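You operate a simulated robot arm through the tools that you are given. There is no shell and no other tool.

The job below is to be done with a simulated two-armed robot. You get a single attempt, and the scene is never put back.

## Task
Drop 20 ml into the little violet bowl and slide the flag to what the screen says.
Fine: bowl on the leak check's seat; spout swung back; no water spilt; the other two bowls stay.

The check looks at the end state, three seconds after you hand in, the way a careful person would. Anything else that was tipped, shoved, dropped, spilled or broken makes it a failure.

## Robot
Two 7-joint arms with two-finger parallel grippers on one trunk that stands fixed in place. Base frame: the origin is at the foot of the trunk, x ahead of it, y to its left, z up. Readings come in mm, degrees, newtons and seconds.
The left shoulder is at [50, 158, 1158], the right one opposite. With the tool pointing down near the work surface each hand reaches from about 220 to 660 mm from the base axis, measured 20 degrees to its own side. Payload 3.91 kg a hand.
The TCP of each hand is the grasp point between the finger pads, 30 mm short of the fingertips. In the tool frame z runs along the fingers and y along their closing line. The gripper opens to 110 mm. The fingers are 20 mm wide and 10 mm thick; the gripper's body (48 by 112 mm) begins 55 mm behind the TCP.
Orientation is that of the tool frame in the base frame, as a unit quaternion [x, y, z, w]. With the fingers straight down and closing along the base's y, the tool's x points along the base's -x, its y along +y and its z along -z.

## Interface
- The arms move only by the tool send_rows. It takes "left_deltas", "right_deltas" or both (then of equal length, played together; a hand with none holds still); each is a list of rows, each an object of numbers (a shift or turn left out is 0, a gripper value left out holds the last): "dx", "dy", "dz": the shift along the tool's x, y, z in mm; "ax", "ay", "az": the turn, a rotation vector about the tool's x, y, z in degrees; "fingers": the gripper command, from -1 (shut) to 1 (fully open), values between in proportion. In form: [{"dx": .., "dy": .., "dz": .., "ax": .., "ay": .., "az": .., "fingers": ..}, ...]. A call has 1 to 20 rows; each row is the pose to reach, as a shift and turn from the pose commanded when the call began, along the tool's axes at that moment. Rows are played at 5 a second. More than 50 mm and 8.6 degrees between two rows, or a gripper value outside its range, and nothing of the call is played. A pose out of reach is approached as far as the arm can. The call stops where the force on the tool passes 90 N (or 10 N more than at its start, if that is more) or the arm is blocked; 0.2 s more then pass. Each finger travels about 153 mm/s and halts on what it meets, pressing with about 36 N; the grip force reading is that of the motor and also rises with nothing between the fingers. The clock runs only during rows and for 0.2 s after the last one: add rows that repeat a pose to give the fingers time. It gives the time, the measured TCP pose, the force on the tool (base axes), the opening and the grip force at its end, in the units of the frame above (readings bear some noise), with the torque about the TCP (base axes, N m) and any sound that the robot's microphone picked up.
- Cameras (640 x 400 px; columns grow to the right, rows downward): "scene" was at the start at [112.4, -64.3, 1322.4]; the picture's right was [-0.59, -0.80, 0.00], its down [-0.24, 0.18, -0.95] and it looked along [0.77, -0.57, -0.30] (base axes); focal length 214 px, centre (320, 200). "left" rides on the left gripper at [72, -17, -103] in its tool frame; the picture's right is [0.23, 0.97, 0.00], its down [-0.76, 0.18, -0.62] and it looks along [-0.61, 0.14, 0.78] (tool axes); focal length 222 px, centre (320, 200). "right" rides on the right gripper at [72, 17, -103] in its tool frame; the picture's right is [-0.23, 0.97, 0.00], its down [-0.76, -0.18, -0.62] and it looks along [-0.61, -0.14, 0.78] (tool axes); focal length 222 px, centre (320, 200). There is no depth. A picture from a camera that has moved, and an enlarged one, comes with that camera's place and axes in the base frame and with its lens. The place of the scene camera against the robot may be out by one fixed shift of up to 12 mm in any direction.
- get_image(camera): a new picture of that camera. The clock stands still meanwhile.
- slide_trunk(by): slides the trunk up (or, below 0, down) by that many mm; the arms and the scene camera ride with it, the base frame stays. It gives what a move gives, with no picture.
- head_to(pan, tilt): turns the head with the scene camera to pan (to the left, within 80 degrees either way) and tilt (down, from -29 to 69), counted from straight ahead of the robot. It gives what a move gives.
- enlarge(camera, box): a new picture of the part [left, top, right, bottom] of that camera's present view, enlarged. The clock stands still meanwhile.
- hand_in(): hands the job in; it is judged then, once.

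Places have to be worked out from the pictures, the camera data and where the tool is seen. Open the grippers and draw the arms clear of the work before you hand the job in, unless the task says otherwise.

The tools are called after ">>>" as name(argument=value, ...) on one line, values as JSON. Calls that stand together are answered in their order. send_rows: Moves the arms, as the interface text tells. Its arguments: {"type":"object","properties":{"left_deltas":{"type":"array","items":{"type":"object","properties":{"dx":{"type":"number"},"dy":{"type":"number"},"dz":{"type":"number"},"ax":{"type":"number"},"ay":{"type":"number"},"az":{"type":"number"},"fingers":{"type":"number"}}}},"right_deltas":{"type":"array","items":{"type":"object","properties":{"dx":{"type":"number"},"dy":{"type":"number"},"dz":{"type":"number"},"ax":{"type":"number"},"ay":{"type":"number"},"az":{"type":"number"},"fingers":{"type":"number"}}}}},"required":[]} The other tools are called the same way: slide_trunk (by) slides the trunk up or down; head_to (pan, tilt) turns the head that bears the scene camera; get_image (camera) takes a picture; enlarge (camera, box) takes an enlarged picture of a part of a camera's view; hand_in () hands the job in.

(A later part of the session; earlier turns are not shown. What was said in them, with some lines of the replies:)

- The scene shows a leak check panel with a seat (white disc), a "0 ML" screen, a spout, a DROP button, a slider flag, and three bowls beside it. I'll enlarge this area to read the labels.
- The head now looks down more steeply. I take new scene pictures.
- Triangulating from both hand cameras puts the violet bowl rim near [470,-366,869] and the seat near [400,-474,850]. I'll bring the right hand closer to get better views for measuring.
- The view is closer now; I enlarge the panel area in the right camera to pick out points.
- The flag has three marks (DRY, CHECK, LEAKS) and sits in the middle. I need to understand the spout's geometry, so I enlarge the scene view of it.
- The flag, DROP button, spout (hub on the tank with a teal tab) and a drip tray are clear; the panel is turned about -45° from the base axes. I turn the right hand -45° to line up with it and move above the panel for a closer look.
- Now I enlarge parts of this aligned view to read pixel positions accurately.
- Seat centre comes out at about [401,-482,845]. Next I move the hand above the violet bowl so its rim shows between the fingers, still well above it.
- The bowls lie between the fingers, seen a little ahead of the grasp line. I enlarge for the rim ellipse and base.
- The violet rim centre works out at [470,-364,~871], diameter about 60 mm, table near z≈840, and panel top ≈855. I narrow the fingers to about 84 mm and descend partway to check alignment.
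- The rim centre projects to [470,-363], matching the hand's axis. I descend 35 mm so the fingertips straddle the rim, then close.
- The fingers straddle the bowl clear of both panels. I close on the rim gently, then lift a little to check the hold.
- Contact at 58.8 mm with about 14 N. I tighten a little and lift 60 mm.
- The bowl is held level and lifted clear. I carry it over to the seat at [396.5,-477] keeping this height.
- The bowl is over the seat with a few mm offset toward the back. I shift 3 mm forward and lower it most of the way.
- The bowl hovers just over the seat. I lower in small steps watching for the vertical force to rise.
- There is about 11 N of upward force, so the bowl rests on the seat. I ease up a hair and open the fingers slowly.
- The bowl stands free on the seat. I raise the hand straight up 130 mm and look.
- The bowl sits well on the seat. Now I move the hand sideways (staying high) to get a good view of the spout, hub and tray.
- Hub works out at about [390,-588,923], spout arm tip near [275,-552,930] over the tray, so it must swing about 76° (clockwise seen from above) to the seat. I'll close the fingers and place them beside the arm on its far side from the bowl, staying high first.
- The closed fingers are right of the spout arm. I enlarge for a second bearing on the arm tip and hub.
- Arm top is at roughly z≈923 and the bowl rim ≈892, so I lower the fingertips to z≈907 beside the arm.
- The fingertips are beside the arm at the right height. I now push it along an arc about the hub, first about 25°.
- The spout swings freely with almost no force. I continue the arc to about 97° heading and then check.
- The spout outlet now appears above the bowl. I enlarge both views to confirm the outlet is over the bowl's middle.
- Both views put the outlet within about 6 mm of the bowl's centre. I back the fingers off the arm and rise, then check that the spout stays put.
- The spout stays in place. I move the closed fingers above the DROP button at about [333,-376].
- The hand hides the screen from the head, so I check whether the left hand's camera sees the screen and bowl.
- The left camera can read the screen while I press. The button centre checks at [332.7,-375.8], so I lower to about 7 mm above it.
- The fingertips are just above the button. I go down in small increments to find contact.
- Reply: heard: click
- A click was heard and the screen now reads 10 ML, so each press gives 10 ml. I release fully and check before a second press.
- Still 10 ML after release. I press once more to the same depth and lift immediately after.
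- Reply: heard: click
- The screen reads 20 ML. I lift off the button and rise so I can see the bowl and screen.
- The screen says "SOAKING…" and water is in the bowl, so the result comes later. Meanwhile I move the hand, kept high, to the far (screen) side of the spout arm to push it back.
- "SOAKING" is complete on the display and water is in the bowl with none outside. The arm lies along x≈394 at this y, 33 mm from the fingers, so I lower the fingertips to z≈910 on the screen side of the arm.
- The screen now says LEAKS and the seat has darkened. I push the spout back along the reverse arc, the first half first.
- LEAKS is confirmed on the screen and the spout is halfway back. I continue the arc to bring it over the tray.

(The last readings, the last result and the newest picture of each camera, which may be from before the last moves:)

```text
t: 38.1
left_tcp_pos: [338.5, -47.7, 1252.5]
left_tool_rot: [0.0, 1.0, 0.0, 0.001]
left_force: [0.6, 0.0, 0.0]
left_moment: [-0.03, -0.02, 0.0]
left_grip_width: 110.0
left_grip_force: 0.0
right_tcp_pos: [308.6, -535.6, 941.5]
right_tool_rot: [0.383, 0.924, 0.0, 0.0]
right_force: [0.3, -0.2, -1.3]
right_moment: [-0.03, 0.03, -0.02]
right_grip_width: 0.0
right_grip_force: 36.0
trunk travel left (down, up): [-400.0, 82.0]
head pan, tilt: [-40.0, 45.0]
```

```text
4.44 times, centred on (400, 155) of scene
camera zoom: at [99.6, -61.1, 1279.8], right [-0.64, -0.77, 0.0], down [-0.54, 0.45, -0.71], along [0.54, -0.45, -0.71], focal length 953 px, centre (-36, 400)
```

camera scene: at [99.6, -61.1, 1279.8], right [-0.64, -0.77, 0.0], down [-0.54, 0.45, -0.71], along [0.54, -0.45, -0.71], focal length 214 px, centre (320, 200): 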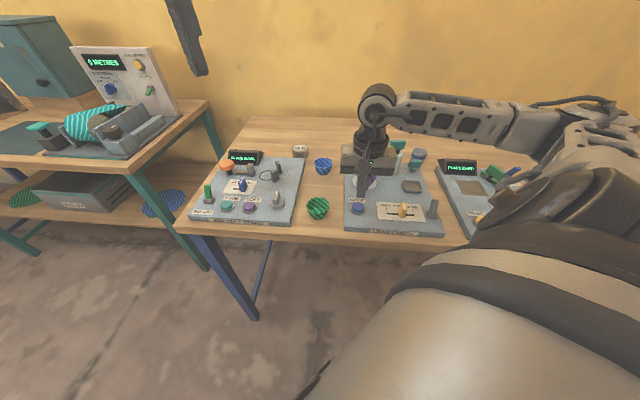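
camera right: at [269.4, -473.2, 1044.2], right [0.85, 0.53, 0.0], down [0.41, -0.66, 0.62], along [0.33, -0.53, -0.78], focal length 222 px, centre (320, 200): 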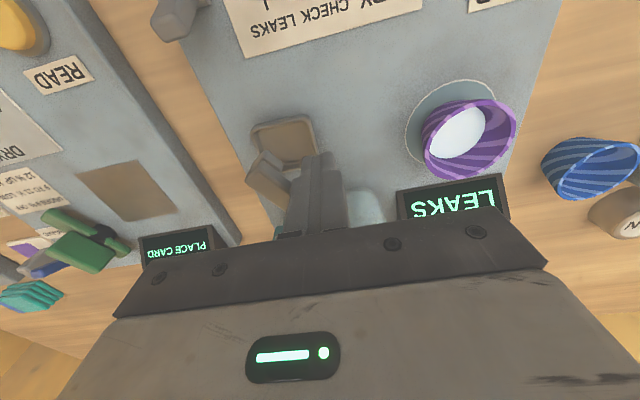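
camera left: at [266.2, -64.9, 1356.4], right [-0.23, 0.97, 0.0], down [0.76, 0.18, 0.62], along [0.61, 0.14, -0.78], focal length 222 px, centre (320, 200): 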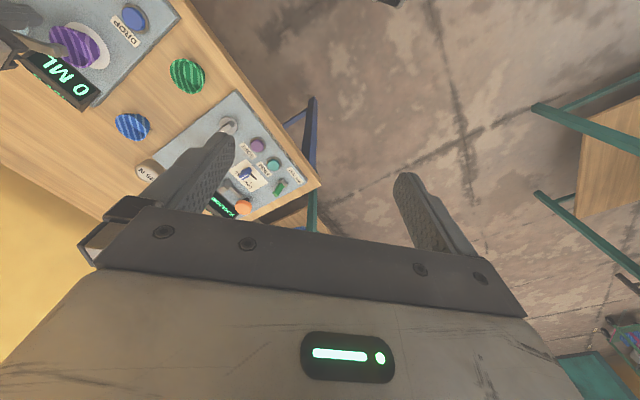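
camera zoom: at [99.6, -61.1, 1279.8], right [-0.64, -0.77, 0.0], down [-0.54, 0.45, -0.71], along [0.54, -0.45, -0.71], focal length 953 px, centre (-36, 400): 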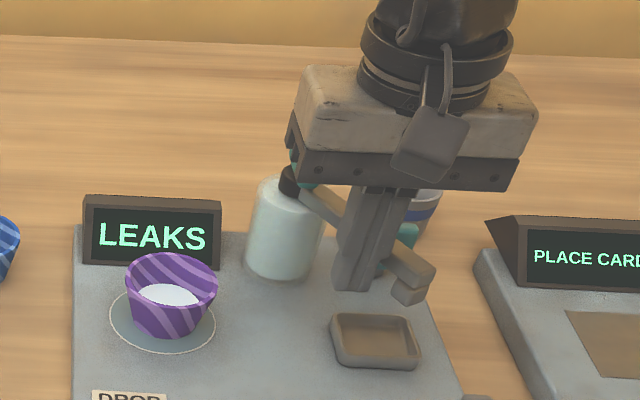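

The spout tip is back at exactly its starting image position. I back off the fingers and rise.

>>> send_rows(right_deltas=[{"dx": 2, "dy": 7, "fingers": -1}, {"dx": 4, "dy": 15, "fingers": -1}, {"dx": 4, "dy": 15, "dz": -30, "fingers": -1}, {"dx": 4, "dy": 15, "dz": -65, "fingers": -1}, {"dx": 4, "dy": 15, "dz": -65, "fingers": -1}])

>>> get_image(camera="right")

>>> enlarge(camera="scene", box=[340, 110, 460, 200])

>>> enlarge(camera="scene", box=[340, 180, 452, 250])

```text
t: 39.3
left_tcp_pos: [337.9, -48.6, 1252.3]
left_tool_rot: [0.001, 1.0, 0.0, 0.0]
left_force: [-0.4, 0.0, 0.6]
left_moment: [0.02, 0.0, 0.02]
left_grip_width: 110.3
left_grip_force: 0.0
right_tcp_pos: [318.1, -522.3, 1007.1]
right_tool_rot: [0.383, 0.924, 0.001, 0.0]
right_force: [0.4, -0.3, 0.1]
right_moment: [0.01, 0.02, -0.01]
right_grip_width: 0.0
right_grip_force: 35.9
trunk travel left (down, up): [-400.0, 82.0]
head pan, tilt: [-40.0, 45.0]
```

```text
taken
camera right: at [278.5, -459.3, 1110.6], right [0.85, 0.53, 0.0], down [0.41, -0.66, 0.62], along [0.33, -0.53, -0.78], focal length 222 px, centre (320, 200)
```

right: 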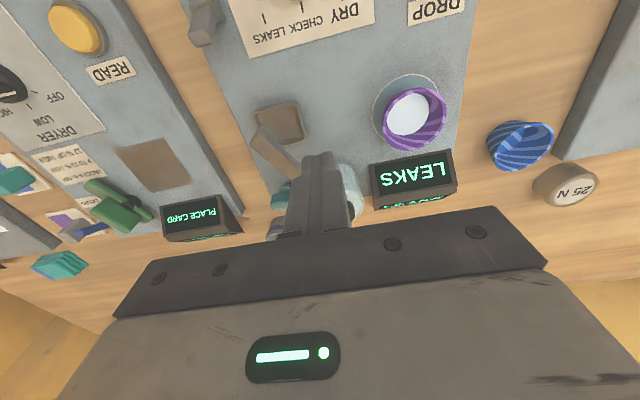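

```text
4.44 times, centred on (400, 155) of scene
camera zoom: at [99.6, -61.1, 1279.8], right [-0.64, -0.77, 0.0], down [-0.54, 0.45, -0.71], along [0.54, -0.45, -0.71], focal length 953 px, centre (-36, 400)
```

zoom: 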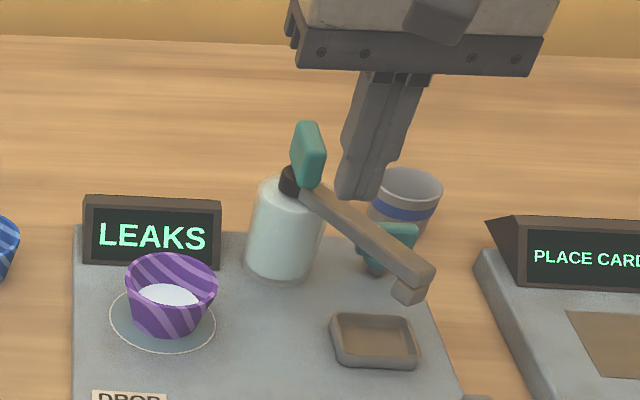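

```text
5.71 times, centred on (396, 215) of scene
camera zoom: at [99.6, -61.1, 1279.8], right [-0.64, -0.77, 0.0], down [-0.54, 0.45, -0.71], along [0.54, -0.45, -0.71], focal length 1226 px, centre (-114, 114)
```

zoom: 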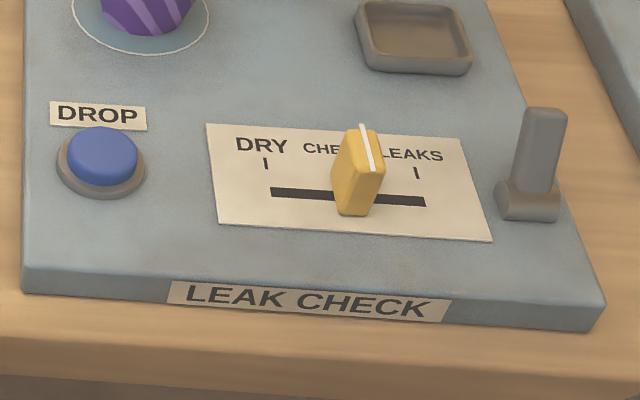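

The spout is parked as it was. The flag must go from the CHECK mark to the LEAKS mark, about 35 mm to the panel's right; I move the closed fingers above the slot just left of the flag.

>>> send_rows(right_deltas=[{"dx": 25, "dy": 7, "fingers": -1}, {"dx": 55, "dy": 15, "fingers": -1}, {"dx": 85, "dy": 24, "fingers": -1}, {"dx": 102, "dy": 29, "fingers": -1}, {"dx": 102, "dy": 29, "dz": 35, "fingers": -1}, {"dx": 102, "dy": 29, "dz": 65, "fingers": -1}, {"dx": 102, "dy": 29, "dz": 65, "fingers": -1}])

>>> get_image(camera="right")

>>> enlarge(camera="right", box=[180, 50, 372, 220])

>>> enlarge(camera="scene", box=[340, 180, 452, 250])

```text
t: 40.9
left_tcp_pos: [338.2, -48.7, 1252.5]
left_tool_rot: [0.0, 1.0, 0.001, 0.0]
left_force: [-0.1, 0.7, -0.9]
left_moment: [-0.02, -0.03, 0.0]
left_grip_width: 109.8
left_grip_force: 0.0
right_tcp_pos: [266.3, -431.0, 938.2]
right_tool_rot: [0.383, 0.924, 0.001, 0.0]
right_force: [0.6, -0.3, -0.8]
right_moment: [0.0, -0.01, 0.01]
right_grip_width: 0.2
right_grip_force: 35.8
trunk travel left (down, up): [-400.0, 82.0]
head pan, tilt: [-40.0, 45.0]
```

```text
taken
camera right: at [227.6, -366.8, 1042.4], right [0.85, 0.53, 0.0], down [0.41, -0.66, 0.62], along [0.33, -0.53, -0.78], focal length 222 px, centre (320, 200)
```

right: 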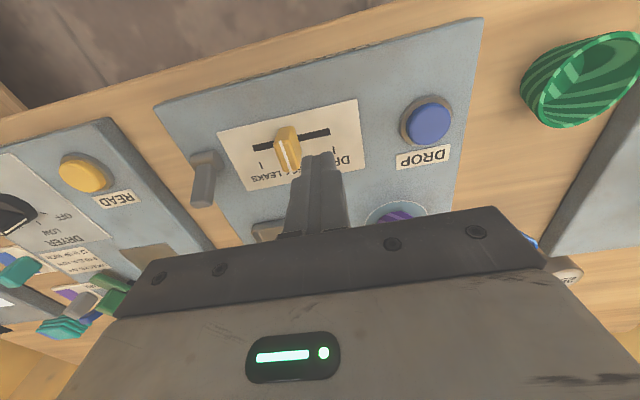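

```text
2.35 times, centred on (276, 135) of right
camera zoom: at [227.6, -366.8, 1042.4], right [0.85, 0.53, 0.0], down [0.41, -0.66, 0.62], along [0.33, -0.53, -0.78], focal length 523 px, centre (424, 353)
```

zoom: 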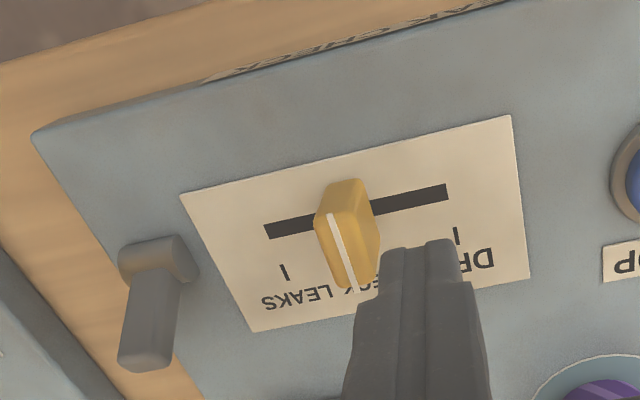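

```text
5.71 times, centred on (396, 215) of scene
camera zoom: at [99.5, -61.0, 1279.9], right [-0.64, -0.77, 0.0], down [-0.54, 0.45, -0.71], along [0.54, -0.45, -0.71], focal length 1226 px, centre (-114, 114)
```

zoom: 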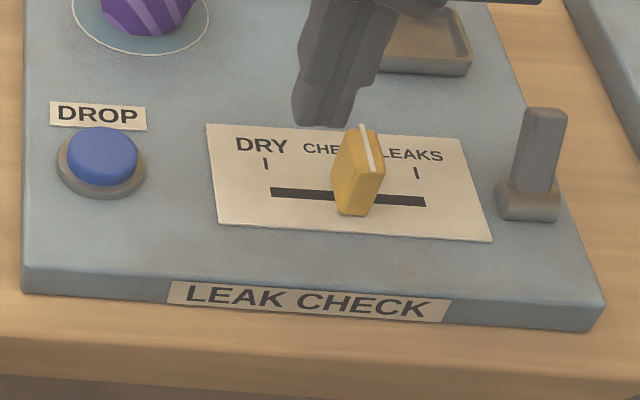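

The flag sits at slot centre, with the LEAKS tick 35 mm to its right; the fingers have about 10 mm clearance on its left. I lower the tips to about 13 mm above the panel, then push right in small steps, stopping short first.

>>> send_rows(right_deltas=[{"dz": 14, "fingers": -1}, {"dz": 28, "fingers": -1}, {"dz": 40, "fingers": -1}, {"dz": 40, "fingers": -1}])

>>> send_rows(right_deltas=[{"dy": -5, "fingers": -1}, {"dy": -10, "fingers": -1}, {"dy": -15, "fingers": -1}, {"dy": -20, "fingers": -1}, {"dy": -25, "fingers": -1}, {"dy": -30, "fingers": -1}, {"dy": -35, "fingers": -1}, {"dy": -38, "fingers": -1}, {"dy": -38, "fingers": -1}])

>>> enlarge(camera="right", box=[180, 50, 372, 220])

>>> enlarge(camera="scene", box=[340, 180, 452, 250])

```text
t: 41.9
left_tcp_pos: [338.1, -49.7, 1252.3]
left_tool_rot: [-0.001, 1.0, -0.001, 0.0]
left_force: [0.4, -0.2, 0.6]
left_moment: [-0.04, 0.02, 0.01]
left_grip_width: 109.8
left_grip_force: 0.0
right_tcp_pos: [264.5, -431.1, 900.6]
right_tool_rot: [0.383, 0.924, -0.001, 0.0]
right_force: [0.1, -0.6, -0.7]
right_moment: [-0.01, -0.02, -0.01]
right_grip_width: 0.0
right_grip_force: 35.7
trunk travel left (down, up): [-400.0, 82.0]
head pan, tilt: [-40.0, 45.0]
```

```text
t: 43.9
left_tcp_pos: [337.0, -48.8, 1252.4]
left_tool_rot: [0.0, 1.0, 0.0, -0.001]
left_force: [-0.3, 1.5, -0.3]
left_moment: [-0.02, -0.03, -0.01]
left_grip_width: 110.1
left_grip_force: 0.0
right_tcp_pos: [237.4, -458.3, 900.7]
right_tool_rot: [0.383, 0.924, 0.001, 0.001]
right_force: [0.2, -0.7, 0.5]
right_moment: [-0.01, -0.03, -0.01]
right_grip_width: 0.0
right_grip_force: 35.4
trunk travel left (down, up): [-400.0, 82.0]
head pan, tilt: [-40.0, 45.0]
```

```text
2.35 times, centred on (276, 135) of right
camera zoom: at [199.0, -395.0, 1004.2], right [0.85, 0.53, 0.0], down [0.41, -0.66, 0.62], along [0.33, -0.53, -0.78], focal length 523 px, centre (424, 353)
```

zoom: 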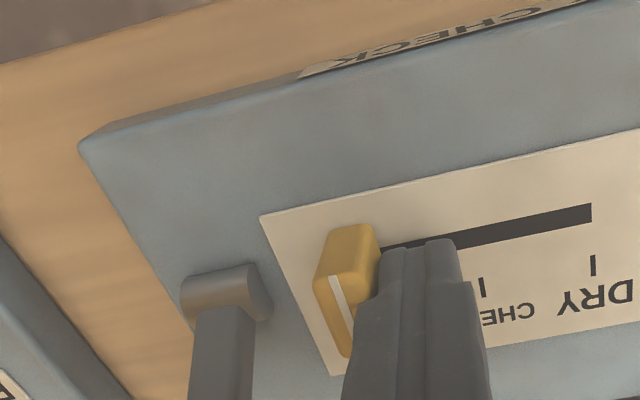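

```text
5.71 times, centred on (396, 215) of scene
camera zoom: at [99.6, -61.1, 1279.8], right [-0.64, -0.77, 0.0], down [-0.54, 0.45, -0.71], along [0.54, -0.45, -0.71], focal length 1226 px, centre (-114, 114)
```

zoom: 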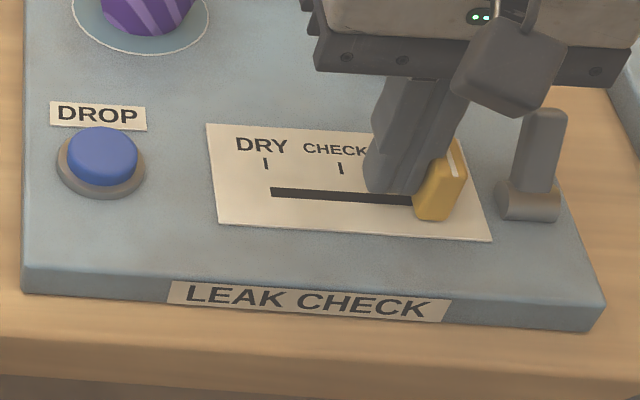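

The flag has moved to about the LEAKS mark. I back away left and rise to check its position.

>>> send_rows(right_deltas=[{"dy": 6, "fingers": -1}, {"dy": 14, "fingers": -1}, {"dy": 14, "dz": -30, "fingers": -1}, {"dy": 14, "dz": -70, "fingers": -1}, {"dy": 40, "dz": -110, "fingers": -1}, {"dy": 60, "dz": -120, "fingers": -1}, {"dy": 60, "dz": -120, "fingers": -1}])

>>> get_image(camera="right")

>>> enlarge(camera="scene", box=[340, 180, 452, 250])

>>> enlarge(camera="right", box=[100, 50, 320, 220])

```text
t: 45.5
left_tcp_pos: [337.3, -49.1, 1252.1]
left_tool_rot: [0.001, 1.0, 0.001, 0.0]
left_force: [-0.5, 0.8, 0.4]
left_moment: [-0.01, -0.01, 0.03]
left_grip_width: 110.1
left_grip_force: 0.0
right_tcp_pos: [279.7, -416.6, 1017.7]
right_tool_rot: [0.383, 0.924, 0.0, 0.0]
right_force: [0.0, -0.9, 0.0]
right_moment: [0.0, 0.0, -0.01]
right_grip_width: 0.3
right_grip_force: 36.6
trunk travel left (down, up): [-400.0, 82.0]
head pan, tilt: [-40.0, 45.0]
```

```text
taken
camera right: at [241.1, -353.5, 1120.9], right [0.85, 0.53, 0.0], down [0.41, -0.66, 0.62], along [0.33, -0.53, -0.78], focal length 222 px, centre (320, 200)
```

right: 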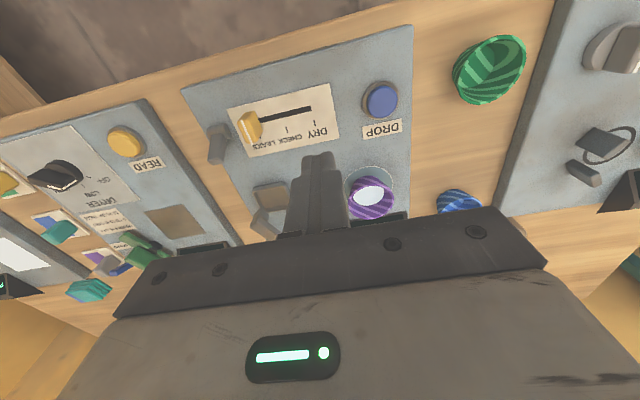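

```text
5.71 times, centred on (396, 215) of scene
camera zoom: at [99.5, -61.0, 1279.9], right [-0.64, -0.77, 0.0], down [-0.54, 0.45, -0.71], along [0.54, -0.45, -0.71], focal length 1226 px, centre (-114, 114)
```

zoom: 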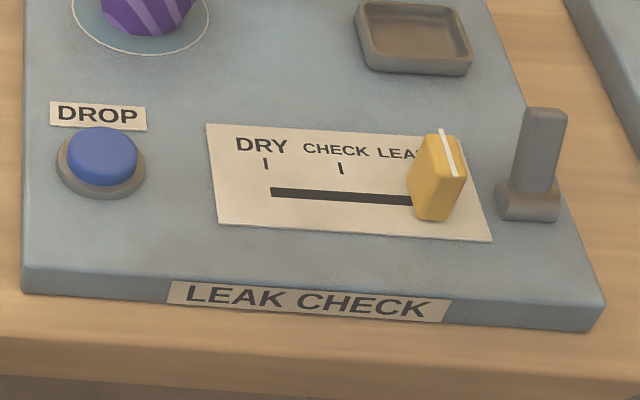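

```text
2.35 times, centred on (210, 135) of right
camera zoom: at [241.1, -353.5, 1120.9], right [0.85, 0.53, 0.0], down [0.41, -0.66, 0.62], along [0.33, -0.53, -0.78], focal length 523 px, centre (579, 353)
```

zoom: 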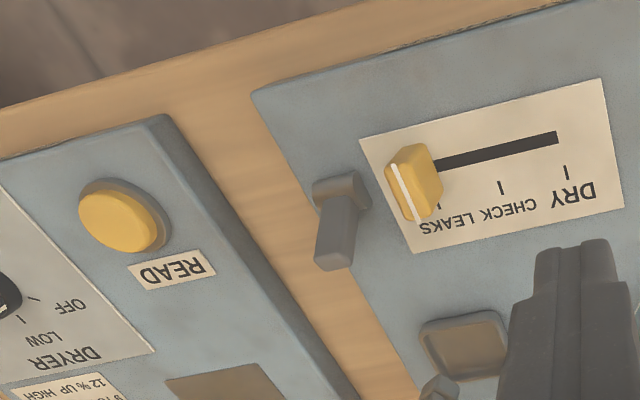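

The flag's stripe computes to within 1 mm of the LEAKS tick. I now raise the right hand, open it and draw it clear of the table.

>>> send_rows(right_deltas=[{"dz": -35, "fingers": -1}, {"dz": -75, "fingers": -0.5}, {"dx": 15, "dy": 10, "dz": -115, "fingers": 0.2}, {"dx": 35, "dy": 20, "dz": -150, "fingers": 1}, {"dx": 55, "dy": 33, "dz": -185, "fingers": 1}, {"dx": 75, "dy": 45, "dz": -215, "fingers": 1}, {"dx": 91, "dy": 55, "dz": -240, "fingers": 1}, {"dx": 91, "dy": 55, "dz": -240, "fingers": 1}])

>>> get_image(camera="scene")

>>> enlarge(camera="scene", box=[300, 130, 460, 240])

>>> get_image(camera="right")

```text
t: 47.3
left_tcp_pos: [338.7, -48.9, 1253.0]
left_tool_rot: [0.0, 1.0, 0.0, 0.0]
left_force: [0.9, -0.1, -0.4]
left_moment: [-0.06, -0.02, -0.01]
left_grip_width: 109.9
left_grip_force: 0.1
right_tcp_pos: [255.6, -311.6, 1262.1]
right_tool_rot: [0.383, 0.924, 0.0, -0.001]
right_force: [-0.9, -0.2, 1.3]
right_moment: [-0.04, 0.01, 0.01]
right_grip_width: 109.9
right_grip_force: 0.1
trunk travel left (down, up): [-400.0, 82.0]
head pan, tilt: [-40.0, 45.0]
```

```text
taken
camera scene: at [99.6, -61.2, 1279.8], right [-0.64, -0.77, 0.0], down [-0.54, 0.45, -0.71], along [0.54, -0.45, -0.71], focal length 214 px, centre (320, 200)
```

scene: 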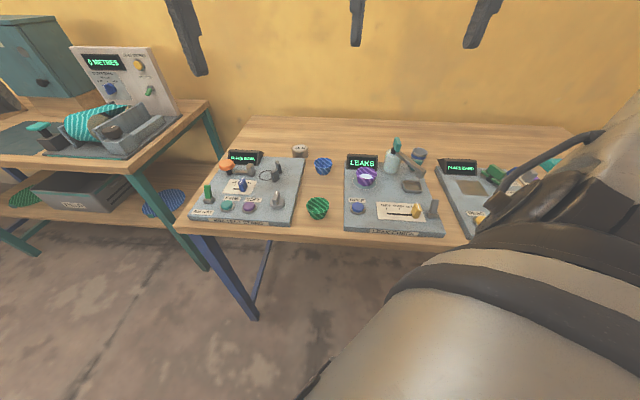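

```text
3.64 times, centred on (380, 185) of scene
camera zoom: at [99.6, -61.2, 1279.8], right [-0.64, -0.77, 0.0], down [-0.54, 0.45, -0.71], along [0.54, -0.45, -0.71], focal length 780 px, centre (102, 254)
```

zoom: 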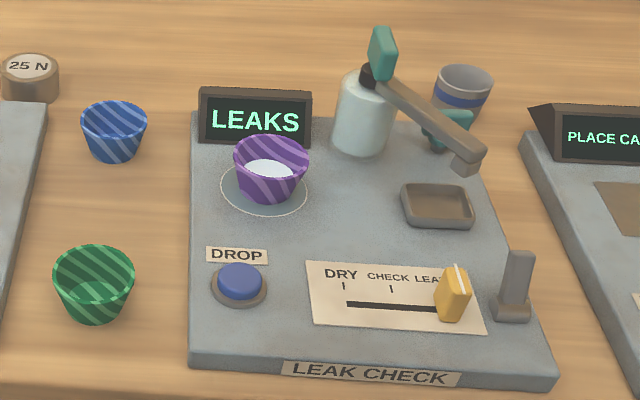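

```text
taken
camera right: at [216.9, -248.5, 1365.3], right [0.85, 0.53, 0.0], down [0.41, -0.66, 0.62], along [0.33, -0.53, -0.78], focal length 222 px, centre (320, 200)
```

right: 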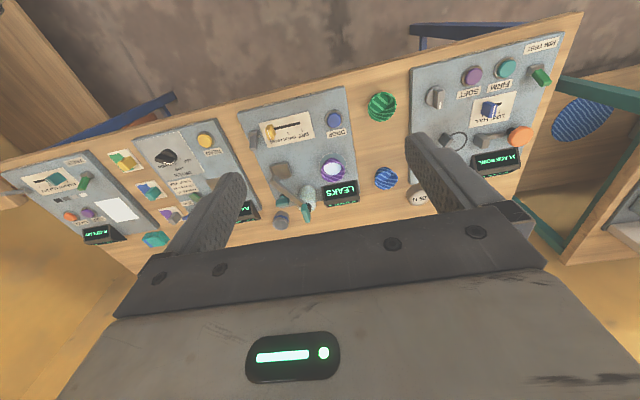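

The final view shows LEAKS on the screen and the flag on LEAKS. The violet bowl with water is on the seat, the spout is back over the tray, and the other bowls have not moved. Both hands are open and clear, so I hand the job in.

>>> hand_in()

```text
The job is handed in.
```

I handed the job in with 20 ml in the violet bowl and the flag on LEAKS, which is what the screen said. The tool only confirmed the hand-in, so I don't know the verdict.

- **Bowl:** it stands on the leak check's seat, a few millimetres off centre.
- **Water:** two presses of DROP gave 10 ml each, and the screen read 20 ML. I saw no water anywhere except the seat, which darkened under the bowl once the screen showed LEAKS.
- **Spout:** I swung it over the bowl and then back over the tray. In the camera view it sits where it started.
- **Flag:** its stripe measured within about 1 mm of the LEAKS mark.
- **The rest:** the blue and green bowls stayed where they were, and I saw nothing else moved. Both grippers are open and clear of the table.
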